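You operate a simulated robot arm through the tools that you are given. There is no shell and no other tool.

You are at the controls of a simulated robot arm. One attempt, no reset.

## Task
Scan the card for fan F-48, then stand it in the back rack.
Fine: add one on the bench counter. Leave the other cards.

The check looks at the end state, three seconds after you hand in, the way a careful person would. Anything else that was tipped, shoved, dropped, spilled or broken makes it a failure.

## Robot
A 6-joint arm with a two-finger gripper, fixed in place. Base frame: the origin is on the floor under the middle of its stand, x ahead of it, y to its left, z up. Units: mm, degrees, N and s.
It reaches about 940 mm from its shoulder. Its first joint turns from -166.0 to 166.0 degrees. Payload 2.54 kg.
The tool frame sits at the grasp point between the pads (the TCP): z along the fingers, y along the line on which they close. The tips reach 30 mm beyond it. The gripper opens to 116 mm; its body begins 95 mm behind the TCP.
Orientation is that of the tool frame in the base frame, as a unit quaternion [x, y, z, w]. With the fingers straight down and closing along the base's y, the tool's x points along the base's -x, its y along +y and its z along -z.

## Interface
- The arm moves only by the tool jog_arm. Its argument "rows" is a list of rows, each an object of numbers (a shift or turn left out is 0, a gripper value left out holds the last): "tx", "ty", "tz": the shift along the tool's x, y, z in units of 40 mm (1.0 is 40 mm); "rx", "ry", "rz": the turn, a rotation vector about the tool's x, y, z in units of 4 degrees (1.0 is 4 degrees); "hand": the closure, from 0 (fully open) to 1 (shut). In form: [{"tx": .., "ty": .., "tz": .., "rx": .., "ry": .., "rz": .., "hand": ..}, ...]. A call has 1 to 20 rows; each row shifts and turns the commanded pose from where the row before left it, along the tool's axes as they then stand. A call with a number of a shift or a turn outside -1 to 1 is refused whole. Rows are played at 5 a second. More than 50 mm and 8.6 degrees between two rows, or a gripper value outside its range, and nothing of the call is played. A pose out of reach is approached as far as the arm can. The call stops where the force on the tool passes 40 N (or 10 N more than at its start, if that is more) or the arm is blocked; 0.2 s more then pass. Each finger travels about 72 mm/s and halts on what it meets, pressing with about 22 N; the grip force reading is that of the motor and also rises with nothing between the fingers. The clock runs only during rows and for 0.2 s after the last one: add rows that do not move to give the fingers time. It gives the time, the measured TCP pose, the force on the tool (base axes), the opening and the grip force at its end, in the units of the frame above (readings bear some noise), with the torque about the TCP (base axes, N m) and any sound that the robot's microphone picked up, and new pictures: "show" is both (left out), scene, wrist or none.
- Cameras (640 x 400 px; columns grow to the right, rows downward): "scene" is fixed at [393.2, -500.6, 1576.5]; the picture's right is [-0.12, 0.99, 0.00], its down [0.92, 0.11, -0.37] and it looks along [-0.37, -0.04, -0.93] (base axes); focal length 322 px, centre (320, 200). "wrist" rides on the gripper at [69, -15, -122] in the tool frame; the picture's right is [0.21, 0.98, 0.00], its down [-0.83, 0.18, -0.53] and it looks along [-0.52, 0.11, 0.85] (tool axes); focal length 251 px, centre (320, 200). There is no depth. A picture from a camera that has moved, and an enlarged one, comes with that camera's place and axes in the base frame and with its lens. The place of the scene camera against the robot may be out by one fixed shift of up to 12 mm in any direction.
- close_up(camera, box): a new picture of the part [left, top, right, bottom] of that camera's present view, enlarged. No time passes.
- close_job(): hands the job in; it is judged then, once.

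Places have to be worked out from the pictures, the camera data and where the tool is seen. Open the gripper and draw the arm clear of the work before you hand the job in, unless the task says otherwise.

The tools are called after "Call:" as name(argument=value, ...) on one line, values as JSON. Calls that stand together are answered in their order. jog_arm: Moves the arm, as the interface text tells. Its arguments: {"type":"object","properties":{"rows":{"type":"array","items":{"type":"object","properties":{"tx":{"type":"number"},"ty":{"type":"number"},"tz":{"type":"number"},"rx":{"type":"number"},"ry":{"type":"number"},"rz":{"type":"number"},"hand":{"type":"number"}}}},"show":{"type":"string","enum":["both","scene","wrist","none"]}},"required":["rows"]} The other tools are called the same way: close_up (camera, box) takes an enlarged picture of a part of a camera's view; close_job () hands the job in.

At the start:

```text
clock: 0.0
position: [184.8, -395.3, 1150.0]
tcp_rot: [0.0, 1.0, 0.001, 0.0]
force: [-0.7, -0.5, 0.7]
ft_torque: [0.01, -0.02, 0.04]
opening: 116.2
finger_force: 0.1
```

scene: 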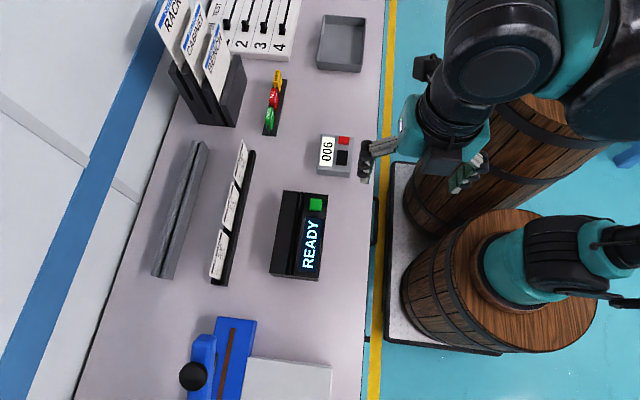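
wrist: 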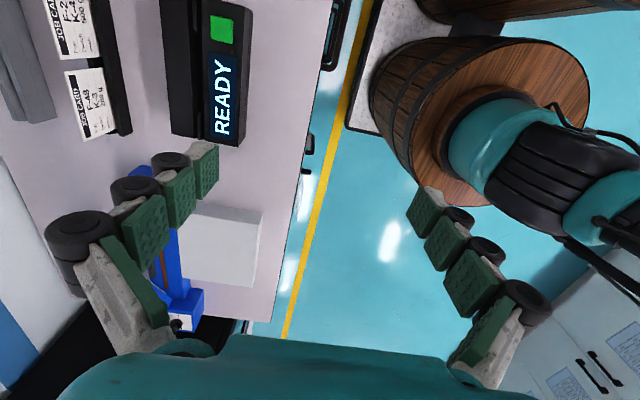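

I'll begin by looking at the bench closely: the card rack, the scanner (READY), the counter (006) and the back rack.

Call:
close_up(camera="scene", box=[140, 120, 280, 300])

Call:
close_up(camera="scene", box=[250, 120, 390, 300])

Call:
close_up(camera="scene", box=[140, 0, 300, 140])

Call:
close_up(camera="wrist", box=[0, 0, 260, 160])

```text
2.22 times, centred on (210, 210) of scene
camera zoom: at [393.2, -500.6, 1576.5], right [-0.12, 0.99, 0.0], down [0.92, 0.11, -0.37], along [-0.37, -0.04, -0.93], focal length 716 px, centre (564, 178)
```

zoom: 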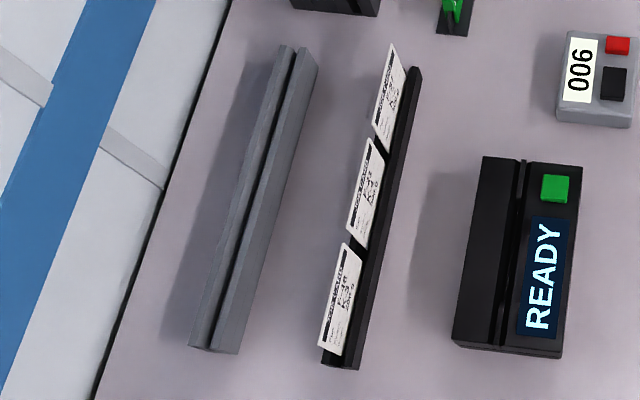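

```text
2.22 times, centred on (320, 210) of scene
camera zoom: at [393.2, -500.6, 1576.5], right [-0.12, 0.99, 0.0], down [0.92, 0.11, -0.37], along [-0.37, -0.04, -0.93], focal length 716 px, centre (320, 178)
```

zoom: 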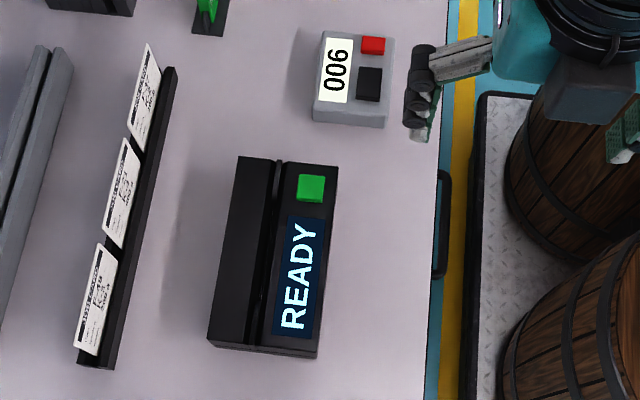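

```text
2.86 times, centred on (220, 70) of scene
camera zoom: at [393.2, -500.6, 1576.5], right [-0.12, 0.99, 0.0], down [0.92, 0.11, -0.37], along [-0.37, -0.04, -0.93], focal length 921 px, centre (606, 571)
```

zoom: 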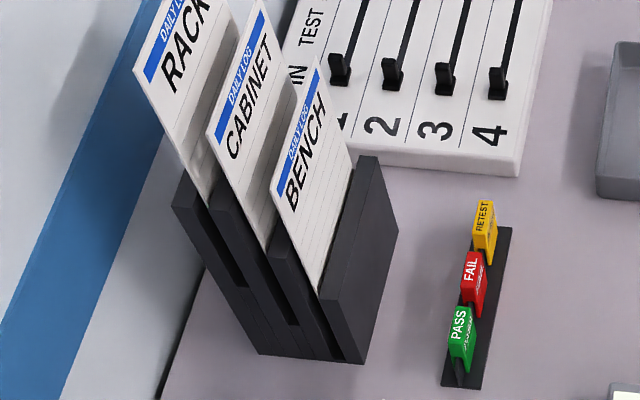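

```text
2.46 times, centred on (130, 80) of wrist
camera zoom: at [116.4, -410.6, 1271.9], right [-0.21, 0.98, 0.0], down [0.83, 0.18, 0.53], along [0.52, 0.11, -0.85], focal length 619 px, centre (788, 495)
```

zoom: 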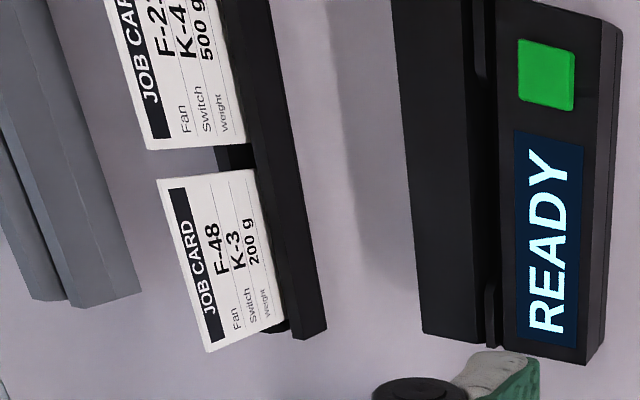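

The F-48 card is the one at the lowest end of the black front rail (nearest the blue device, at about x 220–320, y −738, top z≈900). I'll move the wrist camera over the bench to look at it, the scanner and the racks more closely.

Call:
jog_arm(rows=[{"tx": 0.2, "ty": -0.9}, {"tx": 0.2, "ty": -0.9}, {"tx": 0.2, "ty": -0.9}, {"tx": 0.2, "ty": -0.9}, {"tx": 0.2, "ty": -0.9}, {"tx": 0.2, "ty": -0.5}, {}], show="both")

```text
clock: 1.6
position: [138.6, -594.6, 1148.5]
tcp_rot: [0.0, 1.0, 0.0, 0.0]
force: [-0.3, -0.4, -0.5]
ft_torque: [-0.02, 0.0, -0.01]
opening: 115.9
finger_force: 0.1
camera wrist: at [69.2, -611.2, 1271.3], right [-0.21, 0.98, 0.0], down [0.83, 0.18, 0.53], along [0.52, 0.11, -0.85], focal length 251 px, centre (320, 200)
```

scene: 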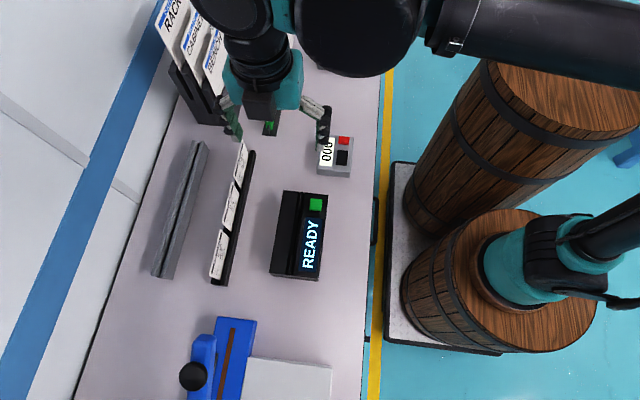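
wrist: 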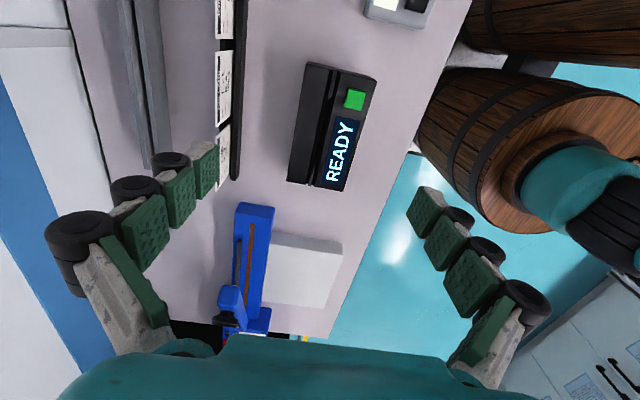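

The scanner and the rails are in view but partly cut off. I'll move the camera back along −x so the racks, scanner and counter lie in the picture centre.

Call:
jog_arm(rows=[{"tx": 0.9, "ty": -0.3}, {"tx": 0.9, "ty": -0.3}, {"tx": 0.9, "ty": -0.3}, {"tx": 0.9, "ty": -0.3}, {}], show="wrist")

```text
clock: 2.8
position: [-8.6, -642.1, 1147.9]
tcp_rot: [0.0, 1.0, 0.001, 0.0]
force: [0.7, -1.1, 0.4]
ft_torque: [0.01, -0.02, 0.01]
opening: 116.2
finger_force: 0.2
camera wrist: at [-77.9, -659.1, 1270.5], right [-0.21, 0.98, 0.0], down [0.83, 0.18, 0.53], along [0.52, 0.11, -0.85], focal length 251 px, centre (320, 200)
```

wrist: 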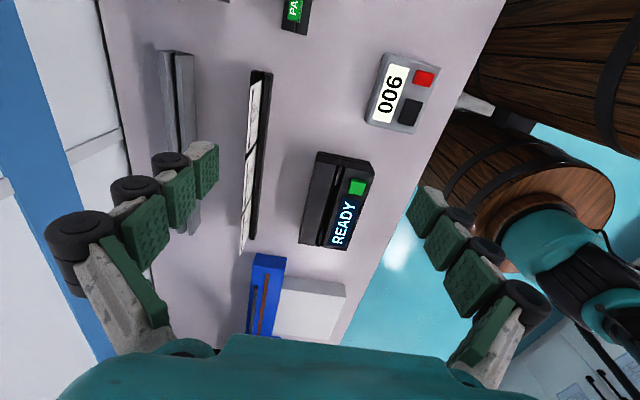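

Call:
close_up(camera="wrist", box=[290, 50, 450, 260])

Call:
close_up(camera="wrist", box=[150, 40, 290, 260])

```text
1.90 times, centred on (370, 155) of wrist
camera zoom: at [-77.9, -659.1, 1270.5], right [-0.21, 0.98, 0.0], down [0.83, 0.18, 0.53], along [0.52, 0.11, -0.85], focal length 479 px, centre (225, 286)
```

zoom: 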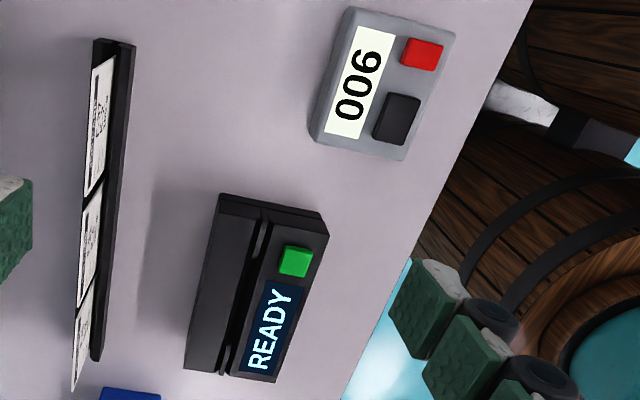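

```text
1.82 times, centred on (220, 150) of wrist
camera zoom: at [-77.9, -659.1, 1270.5], right [-0.21, 0.98, 0.0], down [0.83, 0.18, 0.53], along [0.52, 0.11, -0.85], focal length 457 px, centre (502, 291)
```

zoom: 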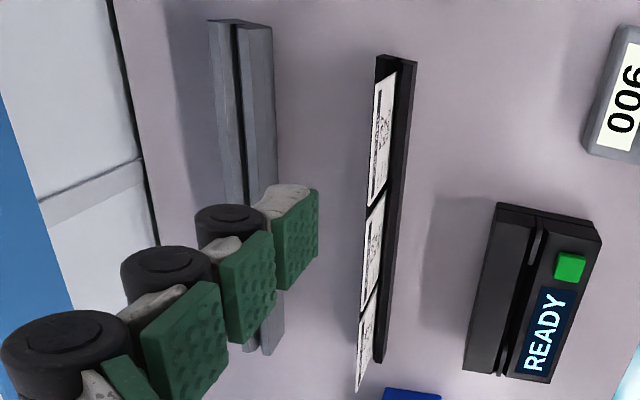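

Now a closer look at the F-48 card and its rail: I'll bring the gripper to about (190, −740, 1010), still well above the card tops (~900).

Call:
jog_arm(rows=[{"tx": -0.71, "ty": -0.35, "tz": 0.49}, {"tx": -0.71, "ty": -0.35, "tz": 0.49}, {"tx": -0.71, "ty": -0.35, "tz": 0.49}, {"tx": -0.71, "ty": -0.35, "tz": 0.49}, {"tx": -0.71, "ty": -0.35, "tz": 0.49}, {"tx": -0.71, "ty": -0.35, "tz": 0.49}, {"tx": -0.71, "ty": -0.35, "tz": 0.49}, {}], show="both")

```text
clock: 4.6
position: [190.9, -740.0, 1014.1]
tcp_rot: [0.0, 1.0, 0.0, -0.001]
force: [-0.1, -0.5, -0.7]
ft_torque: [-0.03, 0.02, -0.05]
opening: 116.1
finger_force: 0.0
camera wrist: at [120.8, -756.7, 1135.8], right [-0.21, 0.98, 0.0], down [0.83, 0.18, 0.53], along [0.52, 0.11, -0.85], focal length 251 px, centre (320, 200)
```

scene: 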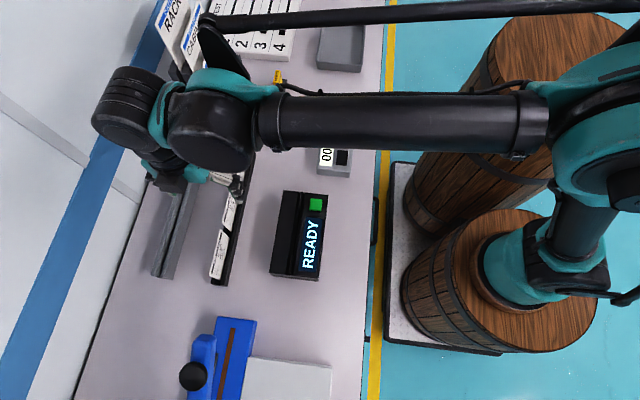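
wrist: 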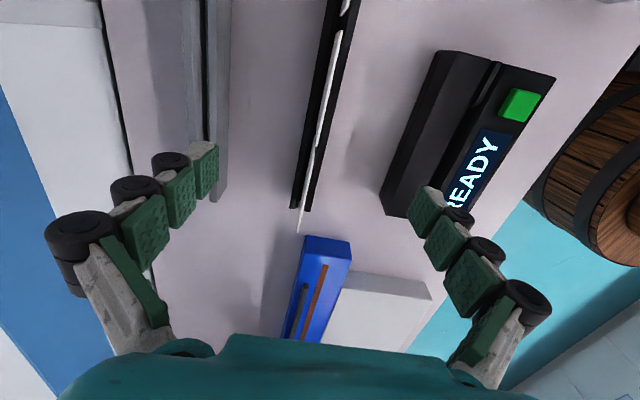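

Call:
close_up(camera="wrist", box=[250, 20, 410, 250])

Call:
close_up(camera="wrist", box=[360, 30, 570, 230])

```text
1.74 times, centred on (330, 135) of wrist
camera zoom: at [120.8, -756.7, 1135.8], right [-0.21, 0.98, 0.0], down [0.83, 0.18, 0.53], along [0.52, 0.11, -0.85], focal length 437 px, centre (303, 313)
```

zoom: 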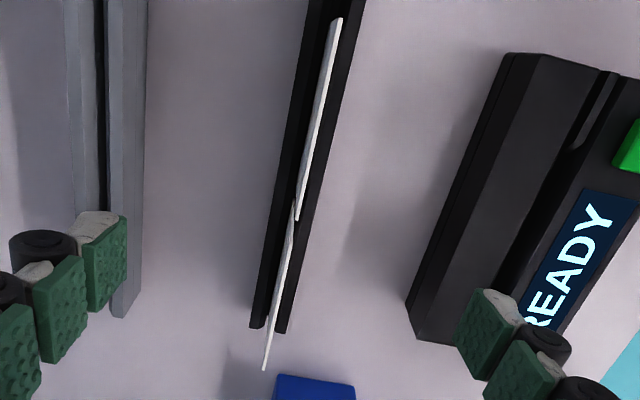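

```text
2.00 times, centred on (465, 130) of wrist
camera zoom: at [120.8, -756.7, 1135.8], right [-0.21, 0.98, 0.0], down [0.83, 0.18, 0.53], along [0.52, 0.11, -0.85], focal length 503 px, centre (30, 340)
```

zoom: 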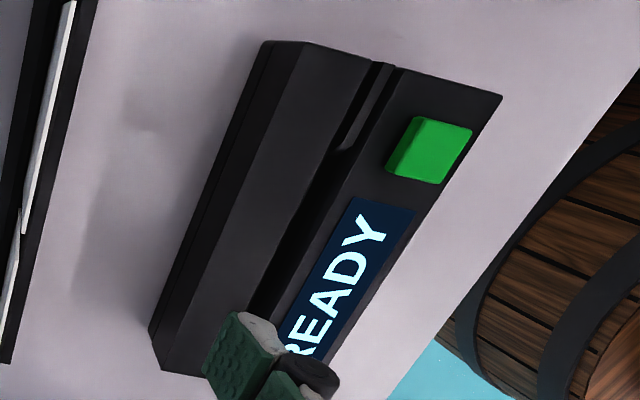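

The F-48 card stands vertically in the rail's slot at y≈−742, x≈221–320, top z≈893 (rail top ≈821). Next I'll look closely at the scanner from above.

Call:
jog_arm(rows=[{"tx": 0.54, "ty": 0.745, "tz": 0.12}, {"tx": 0.54, "ty": 0.745, "tz": 0.12}, {"tx": 0.54, "ty": 0.745, "tz": 0.12}, {"tx": 0.54, "ty": 0.745, "tz": 0.12}, {"tx": 0.54, "ty": 0.745, "tz": 0.12}, {}], show="wrist")

Call:
close_up(camera="wrist", box=[200, 50, 440, 250])

```text
clock: 6.0
position: [82.5, -591.8, 990.3]
tcp_rot: [0.0, 1.0, -0.001, 0.001]
force: [0.4, -0.9, -0.1]
ft_torque: [0.0, 0.02, -0.02]
opening: 116.0
finger_force: 0.0
camera wrist: at [13.4, -609.1, 1112.1], right [-0.21, 0.98, 0.0], down [0.83, 0.18, 0.53], along [0.52, 0.11, -0.85], focal length 251 px, centre (320, 200)
```

wrist: 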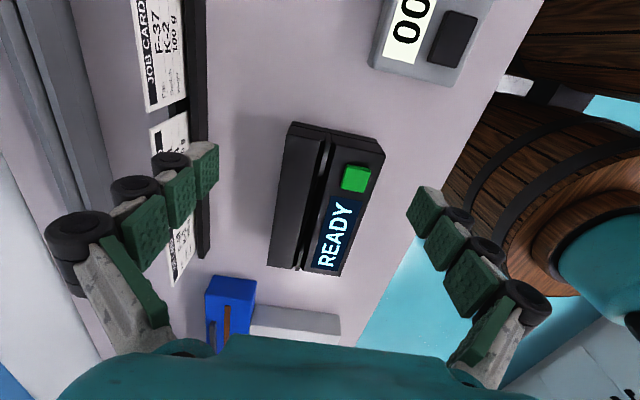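

```text
2.00 times, centred on (320, 150) of wrist
camera zoom: at [13.4, -609.1, 1112.1], right [-0.21, 0.98, 0.0], down [0.83, 0.18, 0.53], along [0.52, 0.11, -0.85], focal length 503 px, centre (320, 300)
```

zoom: 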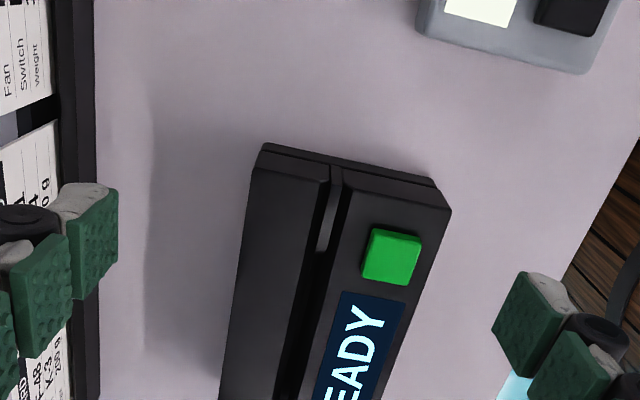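

Call:
close_up(camera="wrist", box=[270, 115, 390, 195])

Call:
close_up(camera="wrist", box=[260, 195, 380, 280])

Call:
close_up(camera="wrist", box=[360, 0, 500, 90])

Call:
close_up(camera="wrist", box=[0, 0, 220, 150])

```text
5.00 times, centred on (330, 155) of wrist
camera zoom: at [13.4, -609.1, 1112.1], right [-0.21, 0.98, 0.0], down [0.83, 0.18, 0.53], along [0.52, 0.11, -0.85], focal length 1257 px, centre (270, 425)
```

zoom: 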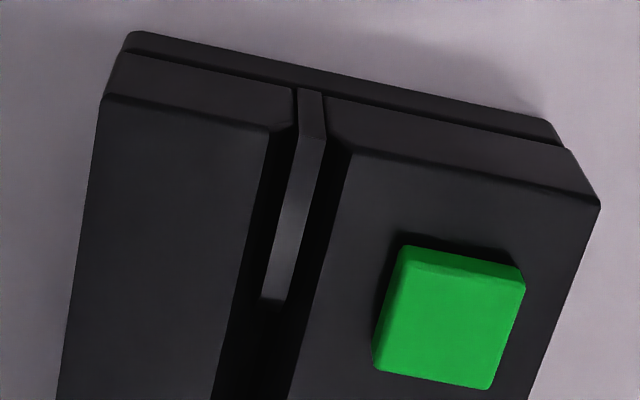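

```text
4.71 times, centred on (320, 238) of wrist
camera zoom: at [13.4, -609.1, 1112.1], right [-0.21, 0.98, 0.0], down [0.83, 0.18, 0.53], along [0.52, 0.11, -0.85], focal length 1183 px, centre (320, 24)
```

zoom: 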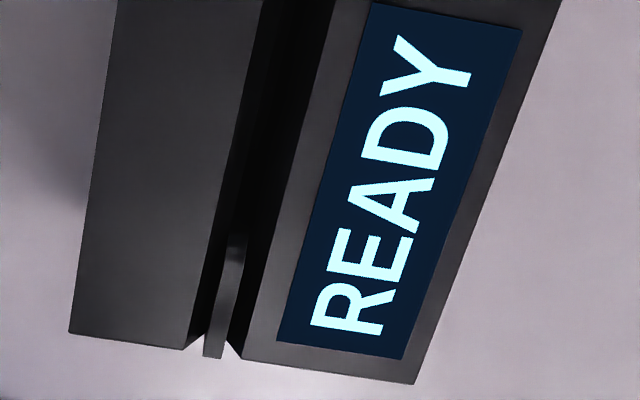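

```text
4.44 times, centred on (430, 45) of wrist
camera zoom: at [13.4, -609.1, 1112.1], right [-0.21, 0.98, 0.0], down [0.83, 0.18, 0.53], along [0.52, 0.11, -0.85], focal length 1118 px, centre (-169, 889)
```

zoom: 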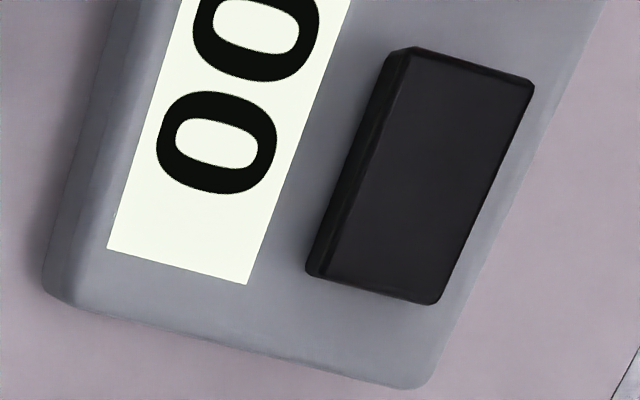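

```text
2.67 times, centred on (110, 75) of wrist
camera zoom: at [13.4, -609.1, 1112.1], right [-0.21, 0.98, 0.0], down [0.83, 0.18, 0.53], along [0.52, 0.11, -0.85], focal length 670 px, centre (880, 533)
```

zoom: 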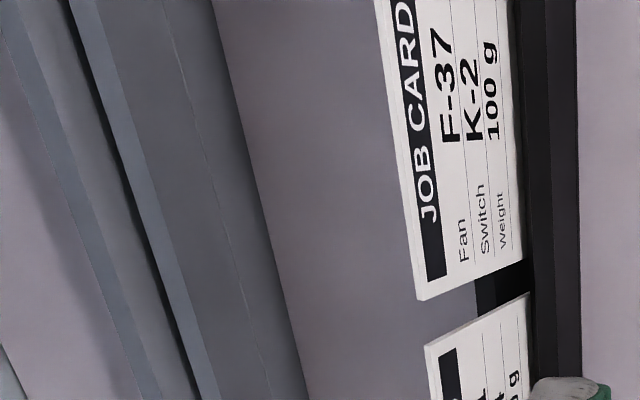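

Scanner geometry from several views: top z≈853, x 100–296, slot centred y≈−581.5 with end stops leaving a pocket x≈140–258. Back (grey) rack slot at y≈−869, top ≈840, x −20 to 328. Now I move above the F-48 card to line up the grip.

Call:
jog_arm(rows=[{"tx": -0.67, "ty": -0.535, "tz": 0.03}, {"tx": -0.67, "ty": -0.535, "tz": 0.03}, {"tx": -0.67, "ty": -0.535, "tz": 0.03}, {"tx": -0.67, "ty": -0.535, "tz": 0.03}, {"tx": -0.67, "ty": -0.535, "tz": 0.03}, {"tx": -0.67, "ty": -0.535, "tz": 0.03}, {"tx": -0.67, "ty": -0.535, "tz": 0.03}, {}], show="both")

Call:
close_up(camera="wrist", box=[240, 60, 400, 200])

```text
clock: 7.8
position: [272.9, -744.5, 980.0]
tcp_rot: [0.0, 1.0, 0.0, 0.0]
force: [0.8, 1.0, 0.8]
ft_torque: [-0.01, 0.03, -0.01]
opening: 115.8
finger_force: 0.1
camera wrist: at [203.2, -760.4, 1102.1], right [-0.21, 0.98, 0.0], down [0.83, 0.18, 0.53], along [0.52, 0.11, -0.85], focal length 251 px, centre (320, 200)
```

scene: 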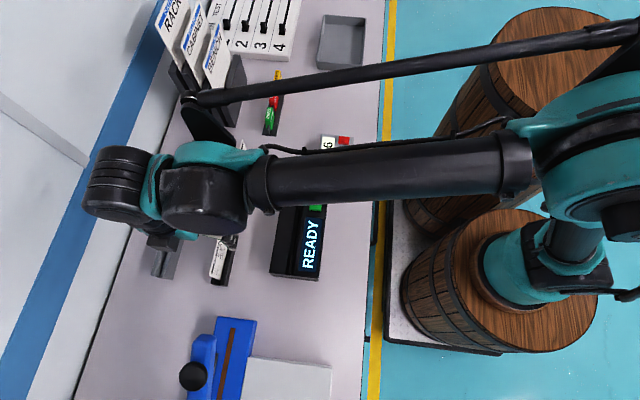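
wrist: 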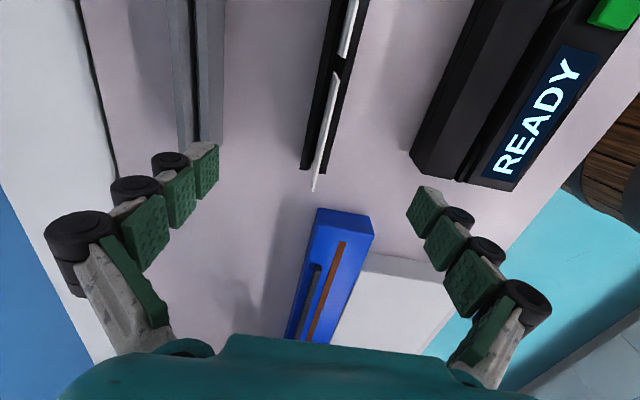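

```text
2.86 times, centred on (320, 130) of wrist
camera zoom: at [203.2, -760.4, 1102.1], right [-0.21, 0.98, 0.0], down [0.83, 0.18, 0.53], along [0.52, 0.11, -0.85], focal length 718 px, centre (320, 400)
```

zoom: 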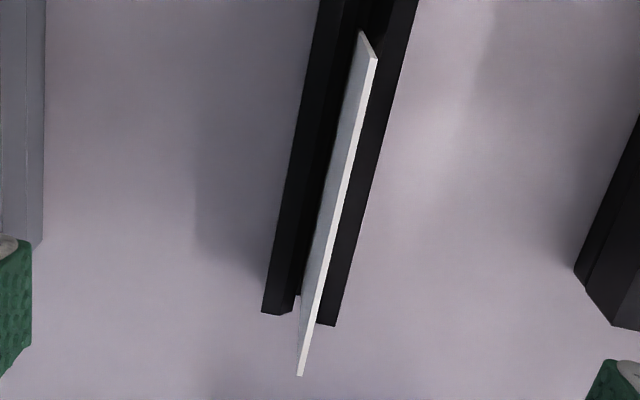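

The card edge sits between the fingers, running along x as expected. Pose readings wobble by a millimetre or two, so I'll descend to where the tips just straddle the card's top edge, partly close, and check the centring visually.

Call:
jog_arm(rows=[{"tz": 0.5}, {"tz": 0.5}, {"tz": 0.5, "hand": 0.5}, {}, {}, {}], show="wrist")

Call:
close_up(camera="wrist", box=[220, 80, 420, 240])

```text
clock: 9.2
position: [271.3, -743.9, 920.2]
tcp_rot: [0.0, 1.0, 0.0, 0.0]
force: [0.5, -0.3, 1.1]
ft_torque: [0.01, 0.02, 0.0]
opening: 58.1
finger_force: 0.0
camera wrist: at [202.9, -759.2, 1042.1], right [-0.21, 0.98, 0.0], down [0.83, 0.18, 0.53], along [0.52, 0.11, -0.85], focal length 251 px, centre (320, 200)
```

wrist: 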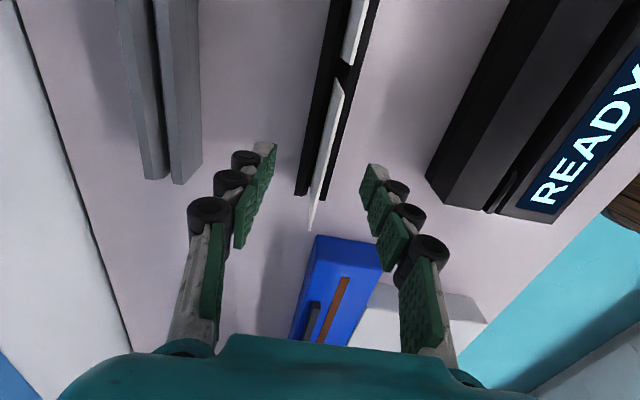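

```text
2.50 times, centred on (320, 160) of wrist
camera zoom: at [202.9, -759.2, 1042.1], right [-0.21, 0.98, 0.0], down [0.83, 0.18, 0.53], along [0.52, 0.11, -0.85], focal length 629 px, centre (320, 300)
```

zoom: 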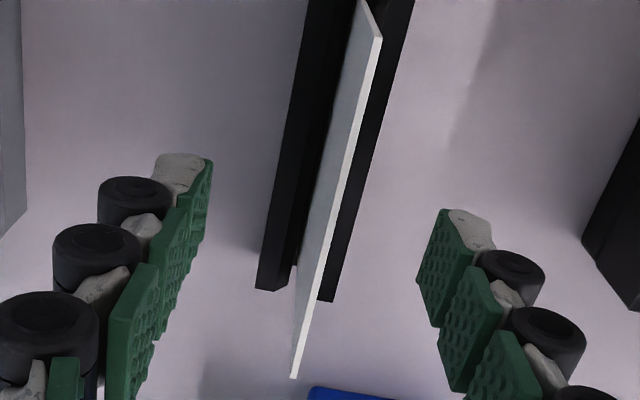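

Call:
close_up(camera="wrist", box=[240, 130, 400, 230])

```text
4.00 times, centred on (320, 180) of wrist
camera zoom: at [202.9, -759.2, 1042.1], right [-0.21, 0.98, 0.0], down [0.83, 0.18, 0.53], along [0.52, 0.11, -0.85], focal length 1006 px, centre (320, 280)
```

zoom: 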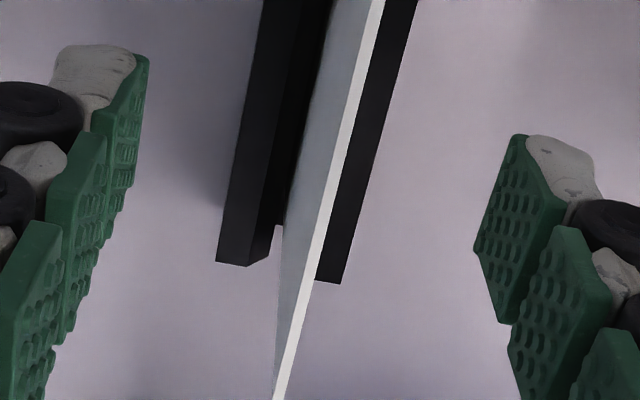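

The card's edge is about 2.7 mm toward +y from the middle of the fingers. I'll shift +2.7 mm in y and lower 27 mm so the pads overlap the top ~30 mm of the card, then recheck before closing.

Call:
jog_arm(rows=[{"ty": 0.068}, {"tz": 0.34}, {"tz": 0.34, "hand": 0.7}, {}, {}], show="wrist")

Call:
close_up(camera="wrist", box=[240, 130, 400, 230])

```text
clock: 10.4
position: [271.8, -740.6, 891.4]
tcp_rot: [0.0, 1.0, 0.001, -0.001]
force: [-0.7, 0.3, -0.1]
ft_torque: [-0.01, -0.04, -0.02]
opening: 34.8
finger_force: 0.2
camera wrist: at [201.7, -755.6, 1014.7], right [-0.21, 0.98, 0.0], down [0.83, 0.18, 0.53], along [0.52, 0.11, -0.85], focal length 251 px, centre (320, 200)
```

wrist: 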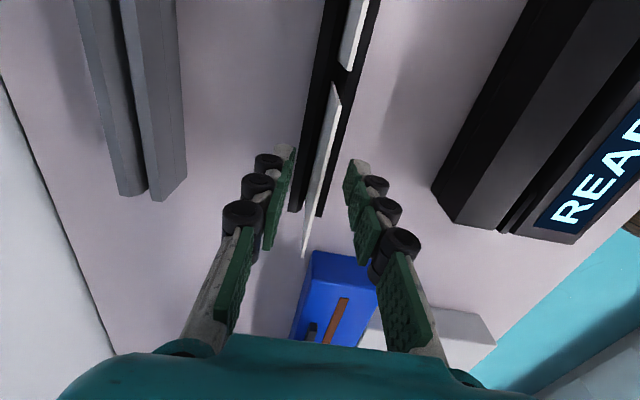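

```text
4.00 times, centred on (320, 180) of wrist
camera zoom: at [201.7, -755.6, 1014.7], right [-0.21, 0.98, 0.0], down [0.83, 0.18, 0.53], along [0.52, 0.11, -0.85], focal length 1006 px, centre (320, 280)
```

zoom: 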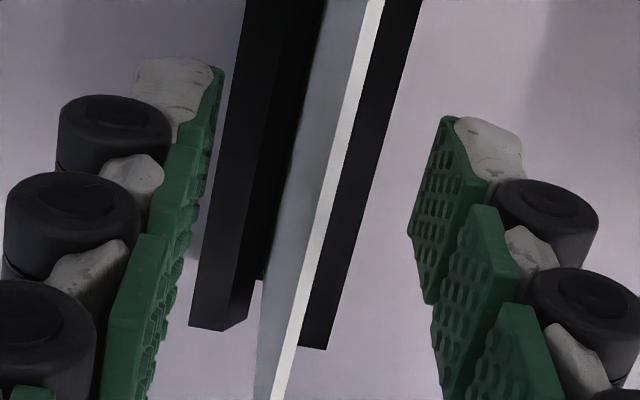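

The card edge is now ~1 mm toward −y of centre at TCP height. I'll nudge −0.9 mm and close the gripper on it.

Call:
jog_arm(rows=[{"ty": -0.022}, {"hand": 1.0}, {}, {}, {}], show="wrist")

Call:
close_up(camera="wrist", box=[220, 80, 420, 260])

```text
clock: 11.6
position: [271.8, -740.5, 891.8]
tcp_rot: [0.0, 1.0, 0.001, 0.0]
force: [-0.4, 0.7, 0.1]
ft_torque: [-0.01, 0.01, 0.01]
opening: 6.0
finger_force: 22.0
camera wrist: at [202.3, -756.2, 1014.7], right [-0.21, 0.98, 0.0], down [0.83, 0.18, 0.53], along [0.52, 0.11, -0.85], focal length 251 px, centre (320, 200)
```

wrist: 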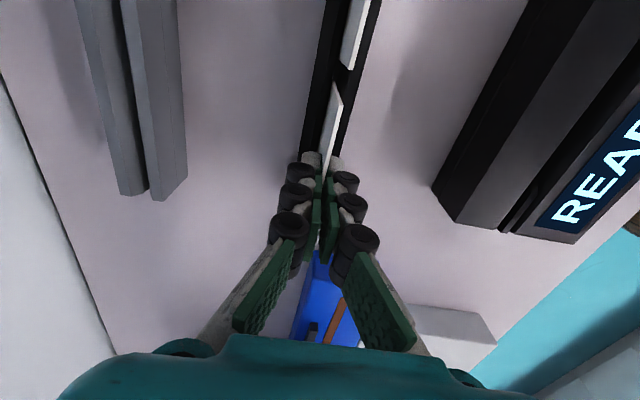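

```text
2.22 times, centred on (320, 170) of wrist
camera zoom: at [202.3, -756.2, 1014.7], right [-0.21, 0.98, 0.0], down [0.83, 0.18, 0.53], along [0.52, 0.11, -0.85], focal length 559 px, centre (320, 267)
```

zoom: 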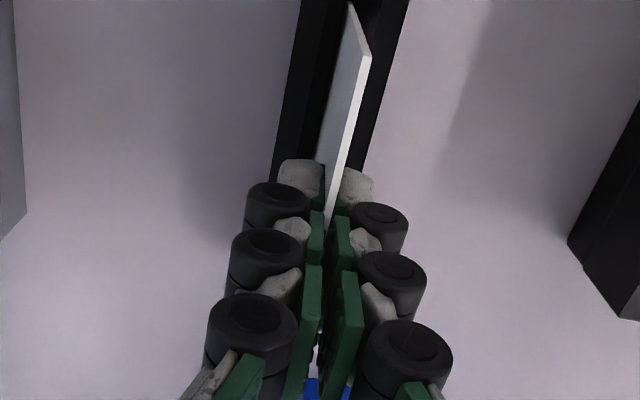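

Card gripped (opening 6, 22 N). I lift it straight up about 100 mm out of the rail and check that it alone comes out.

Call:
jog_arm(rows=[{"tz": -0.2}, {"tz": -0.4}, {"tz": -0.5}, {"tz": -0.5}, {"tz": -0.5}, {"tz": -0.4}, {}, {}], show="both")

Call:
close_up(camera="wrist", box=[240, 0, 420, 240])

Call:
close_up(camera="scene", box=[80, 130, 340, 300])

```text
clock: 13.4
position: [271.5, -740.0, 994.0]
tcp_rot: [0.0, 1.0, -0.001, 0.0]
force: [0.1, 0.0, 0.6]
ft_torque: [0.06, 0.01, 0.0]
opening: 5.8
finger_force: 22.2
camera wrist: at [203.3, -755.5, 1115.7], right [-0.21, 0.98, 0.0], down [0.83, 0.18, 0.53], along [0.52, 0.11, -0.85], focal length 251 px, centre (320, 200)
```

scene: 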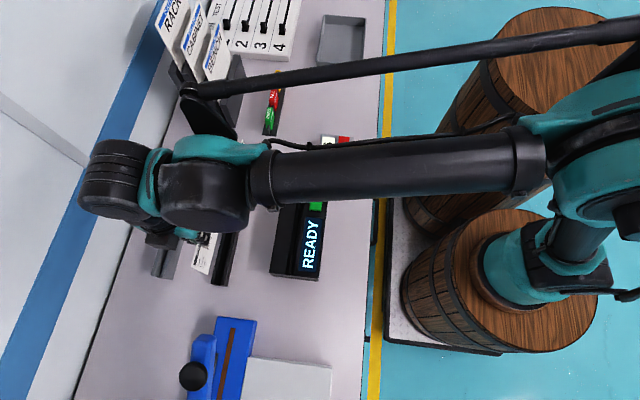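
wrist: 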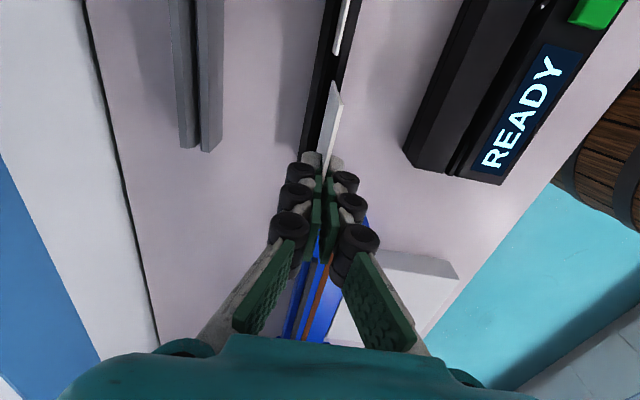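

```text
1.67 times, centred on (330, 120) of wrist
camera zoom: at [203.3, -755.5, 1115.7], right [-0.21, 0.98, 0.0], down [0.83, 0.18, 0.53], along [0.52, 0.11, -0.85], focal length 419 px, centre (303, 333)
```

zoom: 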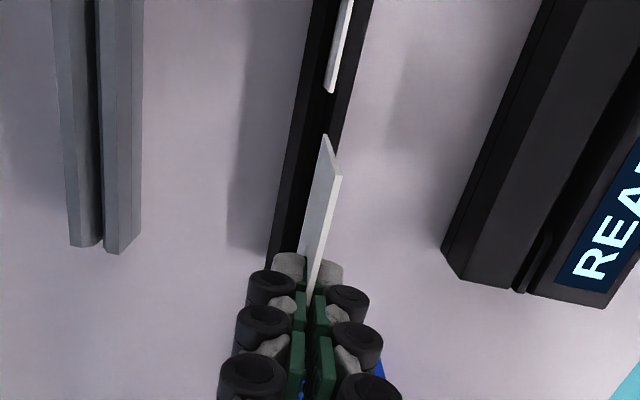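

```text
2.35 times, centred on (210, 215) of scene
camera zoom: at [393.2, -500.6, 1576.5], right [-0.12, 0.99, 0.0], down [0.92, 0.11, -0.37], along [-0.37, -0.04, -0.93], focal length 758 px, centre (579, 165)
```

zoom: 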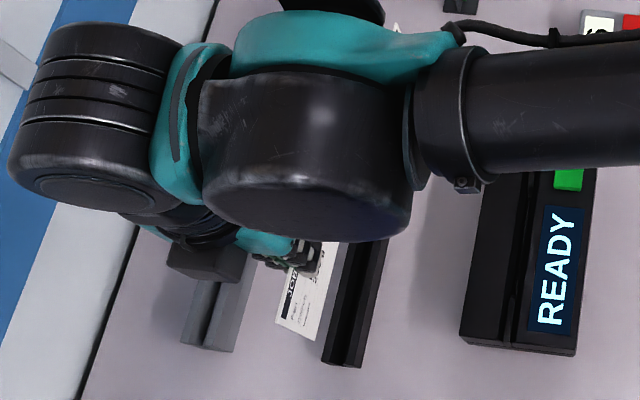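

The card is cleanly out (about 100×80 mm, hanging upright). I carry it over to the scanner, hovering above the slot at about (199, −581.5).

Call:
jog_arm(rows=[{"ty": 0.4, "tx": 0.18}, {"ty": 0.6, "tx": 0.27}, {"ty": 0.7, "tx": 0.32}, {"ty": 0.7, "tx": 0.32}, {"ty": 0.7, "tx": 0.32}, {"ty": 0.57, "tx": 0.26}, {"ty": 0.3, "tx": 0.13}, {}, {}], show="wrist")

Call:
close_up(camera="wrist", box=[220, 0, 420, 180])

```text
clock: 15.4
position: [201.3, -581.4, 993.4]
tcp_rot: [0.0, 1.0, 0.0, 0.0]
force: [-0.3, -0.3, -0.2]
ft_torque: [-0.01, 0.04, 0.03]
opening: 6.1
finger_force: 21.9
camera wrist: at [131.6, -597.2, 1115.4], right [-0.21, 0.98, 0.0], down [0.83, 0.18, 0.53], along [0.52, 0.11, -0.85], focal length 251 px, centre (320, 200)
```

wrist: 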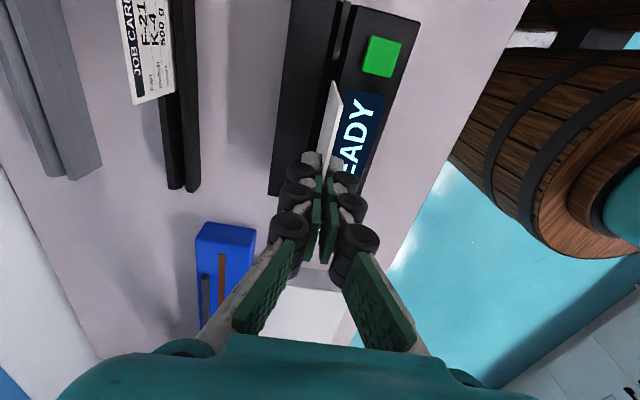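

```text
2.22 times, centred on (320, 90) of wrist
camera zoom: at [131.6, -597.2, 1115.4], right [-0.21, 0.98, 0.0], down [0.83, 0.18, 0.53], along [0.52, 0.11, -0.85], focal length 559 px, centre (320, 444)
```

zoom: 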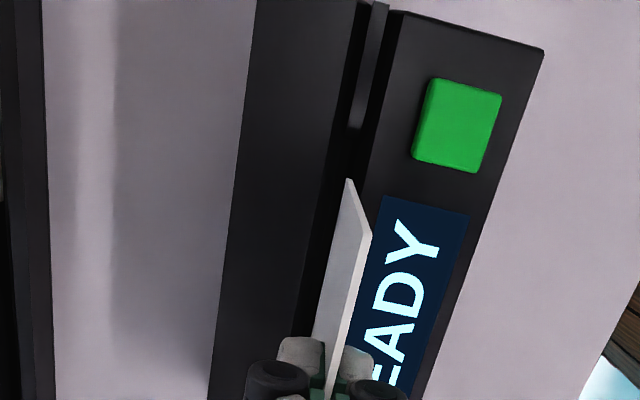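

Card is above the slot; its lower edge appears ~2–3 mm to the −y side of the slot line. I'll lower to ~15 mm above the scanner top and shift +2 mm, then check again at close range.

Call:
jog_arm(rows=[{"ty": 0.05, "tz": 0.3}, {"tz": 0.5}, {"tz": 0.33}, {}, {}], show="wrist")

Call:
close_up(camera="wrist", box=[280, 20, 400, 170])

Call:
close_up(camera="scene", box=[220, 150, 380, 300])

```text
clock: 16.6
position: [200.4, -579.3, 947.6]
tcp_rot: [0.0, 1.0, 0.0, 0.0]
force: [-0.6, 0.9, 0.4]
ft_torque: [0.01, 0.01, 0.02]
opening: 5.9
finger_force: 22.1
camera wrist: at [131.4, -594.8, 1069.6], right [-0.21, 0.98, 0.0], down [0.83, 0.18, 0.53], along [0.52, 0.11, -0.85], focal length 251 px, centre (320, 200)
```

wrist: 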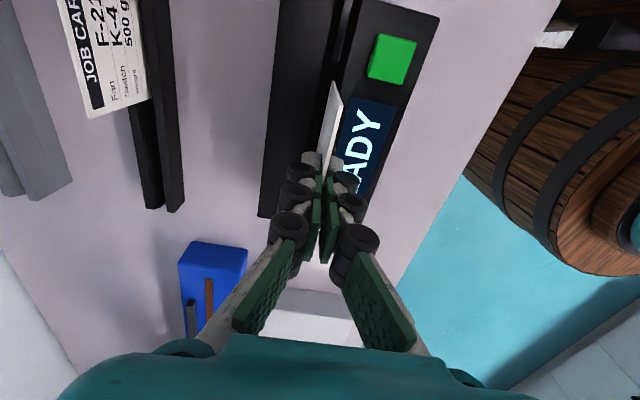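

```text
2.67 times, centred on (340, 95) of wrist
camera zoom: at [131.4, -594.8, 1069.6], right [-0.21, 0.98, 0.0], down [0.83, 0.18, 0.53], along [0.52, 0.11, -0.85], focal length 670 px, centre (267, 480)
```

zoom: 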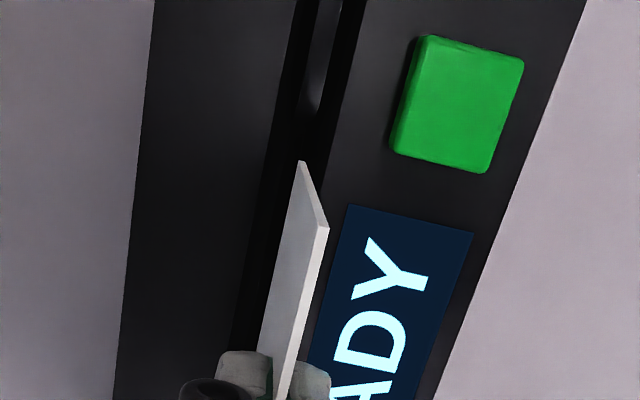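

```text
2.67 times, centred on (300, 225) of scene
camera zoom: at [393.2, -500.6, 1576.5], right [-0.12, 0.99, 0.0], down [0.92, 0.11, -0.37], along [-0.37, -0.04, -0.93], focal length 859 px, centre (373, 133)
```

zoom: 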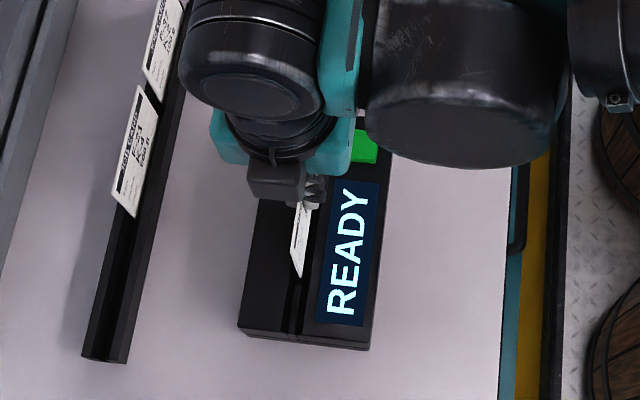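

Call:
close_up(camera="wrist", box=[305, 0, 385, 110])

Call:
close_up(camera="wrist", box=[300, 60, 360, 110])

```text
3.64 times, centred on (345, 55) of wrist
camera zoom: at [131.4, -594.8, 1069.6], right [-0.21, 0.98, 0.0], down [0.83, 0.18, 0.53], along [0.52, 0.11, -0.85], focal length 914 px, centre (229, 727)
```

zoom: 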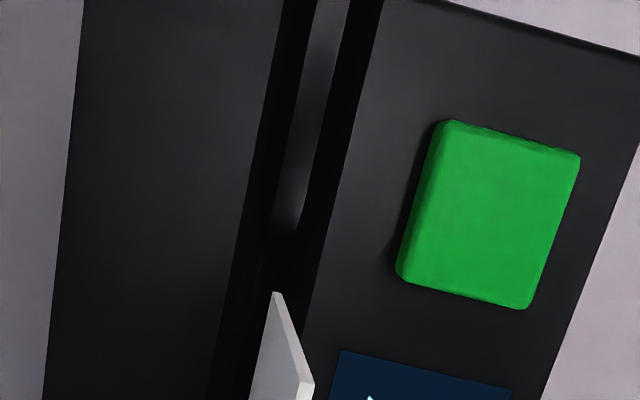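

```text
8.00 times, centred on (330, 85) of wrist
camera zoom: at [131.4, -594.8, 1069.6], right [-0.21, 0.98, 0.0], down [0.83, 0.18, 0.53], along [0.52, 0.11, -0.85], focal length 2012 px, centre (240, 1120)
```

zoom: 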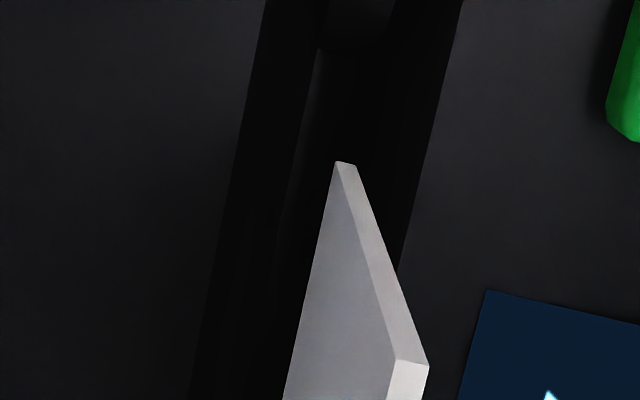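

In the enlarged view the card's lower edge is within ~0.6 mm of the slot's centre and about 9 mm clear of the end stops. I nudge −0.5 mm and lower gently into the slot in small steps.

Call:
jog_arm(rows=[{"ty": -0.012}, {"tz": 0.15}, {"tz": 0.15}, {"tz": 0.15}, {"tz": 0.15}, {"tz": 0.1}, {}, {}], show="both")

Call:
close_up(camera="wrist", box=[300, 40, 380, 150])

```text
clock: 18.4
position: [199.0, -579.5, 920.1]
tcp_rot: [0.0, 1.0, 0.0, 0.0]
force: [-0.6, 1.4, 0.7]
ft_torque: [0.01, 0.02, -0.01]
opening: 6.2
finger_force: 22.4
camera wrist: at [130.3, -595.9, 1041.6], right [-0.21, 0.98, 0.0], down [0.83, 0.18, 0.53], along [0.52, 0.11, -0.85], focal length 251 px, centre (320, 200)
```

scene: 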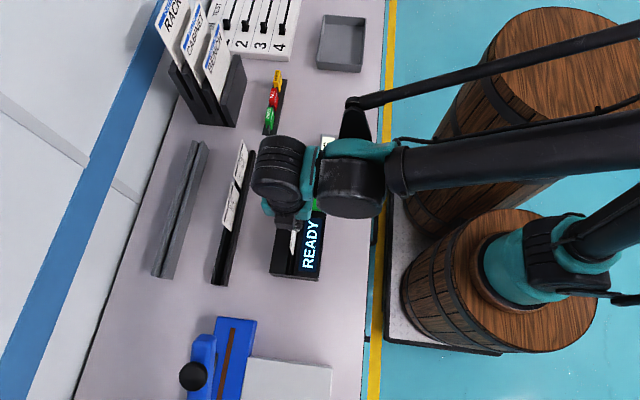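
wrist: 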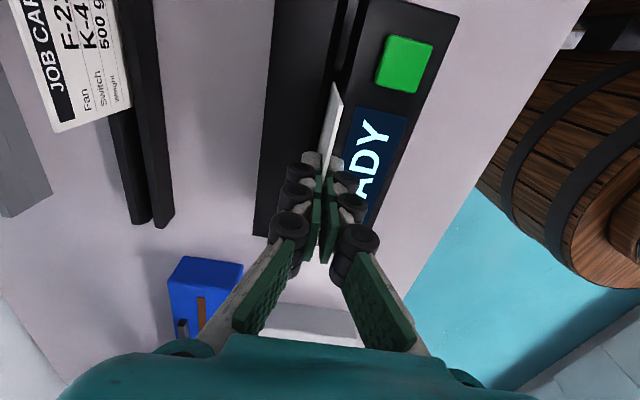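

```text
3.64 times, centred on (340, 95) of wrist
camera zoom: at [130.3, -595.9, 1041.6], right [-0.21, 0.98, 0.0], down [0.83, 0.18, 0.53], along [0.52, 0.11, -0.85], focal length 914 px, centre (247, 582)
```

zoom: 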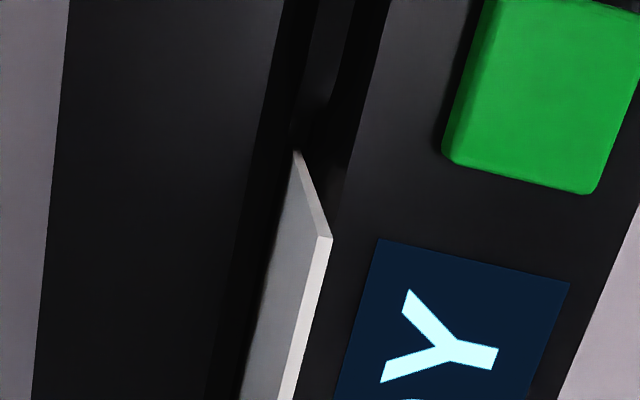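

The card's lower edge is in the slot with only ~1 N of side force. I continue down in small steps, watching force and display.

Call:
jog_arm(rows=[{"tz": 0.1}, {"tz": 0.1}, {"tz": 0.1}, {}], show="wrist")

```text
clock: 19.4
position: [199.2, -579.0, 908.0]
tcp_rot: [0.0, 1.0, 0.0, 0.0]
force: [1.0, -0.7, 21.8]
ft_torque: [0.0, -0.02, -0.01]
opening: 5.8
finger_force: 22.0
camera wrist: at [129.7, -595.5, 1031.0], right [-0.21, 0.98, 0.0], down [0.83, 0.18, 0.53], along [0.52, 0.11, -0.85], focal length 251 px, centre (320, 200)
```

wrist: 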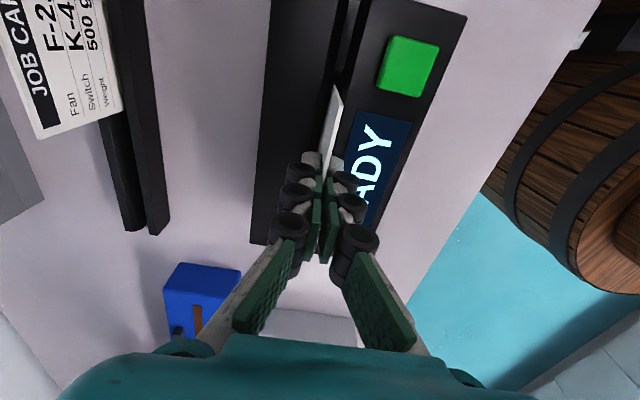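

Contact with the pocket floor (21.8 N), at TCP z≈908. The display still reads READY, so I relax the pressure by ~1 mm, wait a moment and look at the reader from the scene camera.

Call:
jog_arm(rows=[{"tz": -0.03}, {}, {}, {}], show="both")

Call:
close_up(camera="scene", box=[240, 170, 360, 290])

Call:
close_up(camera="wrist", box=[280, 0, 480, 160])

```text
clock: 20.4
position: [198.7, -580.0, 911.2]
tcp_rot: [0.0, 1.0, 0.0, 0.0]
force: [0.0, -0.4, -0.4]
ft_torque: [-0.04, -0.01, -0.01]
opening: 6.0
finger_force: 22.1
camera wrist: at [129.9, -595.6, 1031.9], right [-0.21, 0.98, 0.0], down [0.83, 0.18, 0.53], along [0.52, 0.11, -0.85], focal length 251 px, centre (320, 200)
```

scene: 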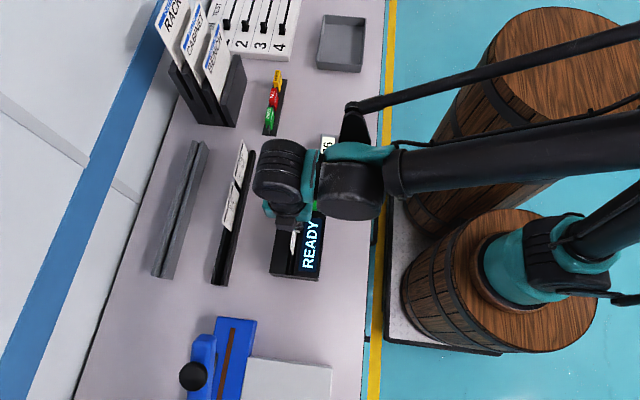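
wrist: 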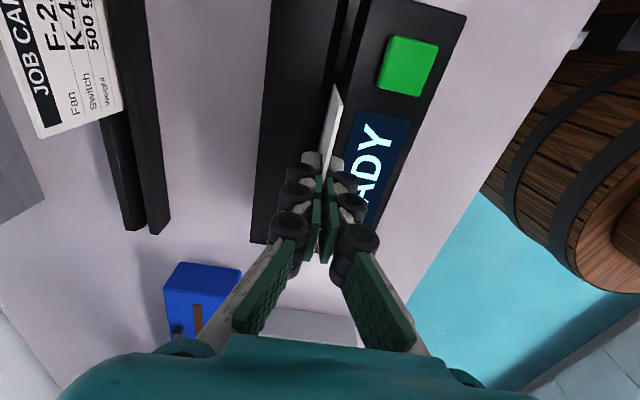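

```text
3.33 times, centred on (300, 230) of scene
camera zoom: at [393.2, -500.6, 1576.5], right [-0.12, 0.99, 0.0], down [0.92, 0.11, -0.37], along [-0.37, -0.04, -0.93], focal length 1074 px, centre (387, 100)
```

zoom: 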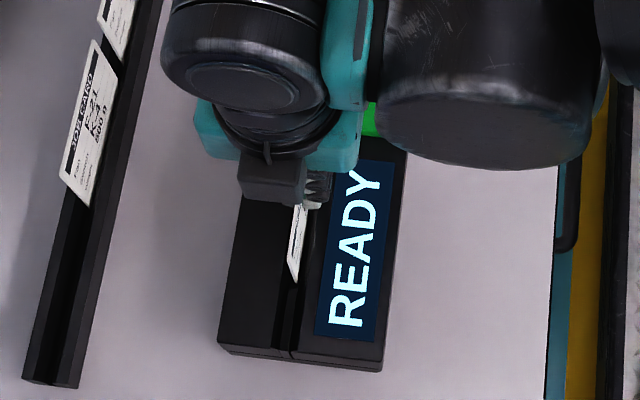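

```text
2.50 times, centred on (380, 80) of wrist
camera zoom: at [129.9, -595.6, 1031.9], right [-0.21, 0.98, 0.0], down [0.83, 0.18, 0.53], along [0.52, 0.11, -0.85], focal length 629 px, centre (170, 500)
```

zoom: 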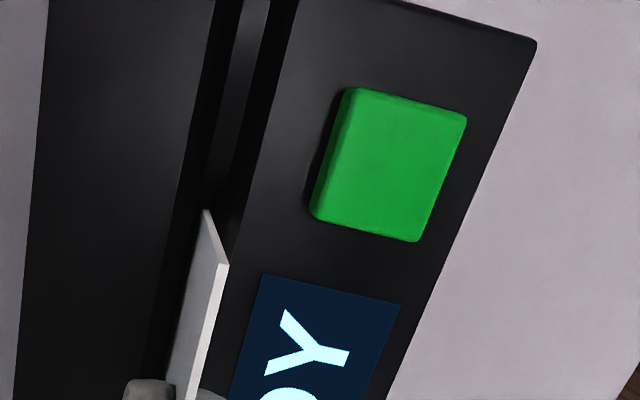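

Still READY with the card seated, so the reader evidently needs its green button. I'll set the card on the pocket floor, open the gripper, and rise clear while watching how the card stands.

Call:
jog_arm(rows=[{"tz": 0.012}, {"hand": 0.9}, {"hand": 0.7}, {"hand": 0.5}, {"hand": 0.5}, {}], show="wrist")

Call:
close_up(camera="wrist", box=[240, 60, 400, 240])

```text
clock: 21.8
position: [199.3, -579.5, 910.1]
tcp_rot: [0.0, 1.0, 0.0, -0.001]
force: [-0.5, -0.4, 0.3]
ft_torque: [-0.04, 0.03, 0.0]
opening: 58.0
finger_force: 0.1
camera wrist: at [130.4, -595.5, 1031.7], right [-0.21, 0.98, 0.0], down [0.83, 0.18, 0.53], along [0.52, 0.11, -0.85], focal length 251 px, centre (320, 200)
```

wrist: 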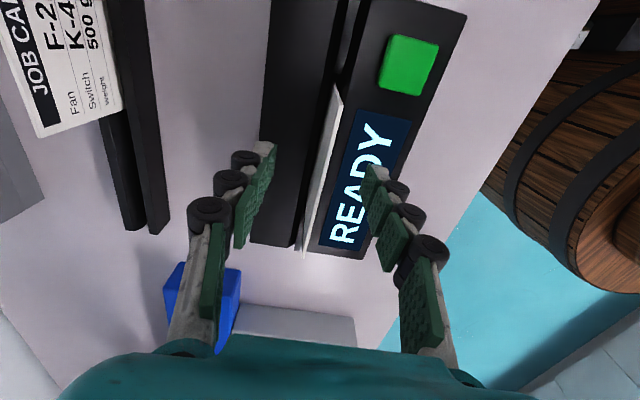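

```text
2.22 times, centred on (320, 150) of wrist
camera zoom: at [130.4, -595.5, 1031.7], right [-0.21, 0.98, 0.0], down [0.83, 0.18, 0.53], along [0.52, 0.11, -0.85], focal length 559 px, centre (320, 311)
```

zoom: 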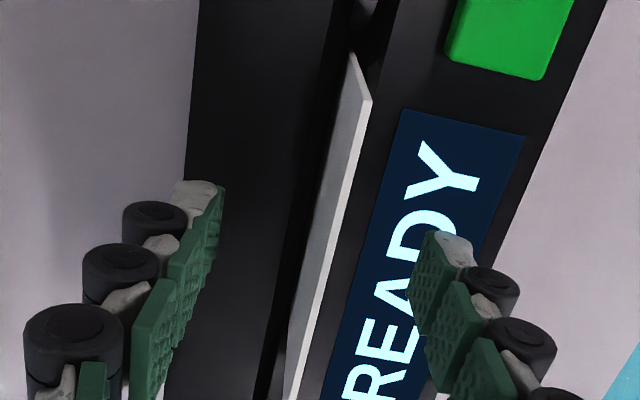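

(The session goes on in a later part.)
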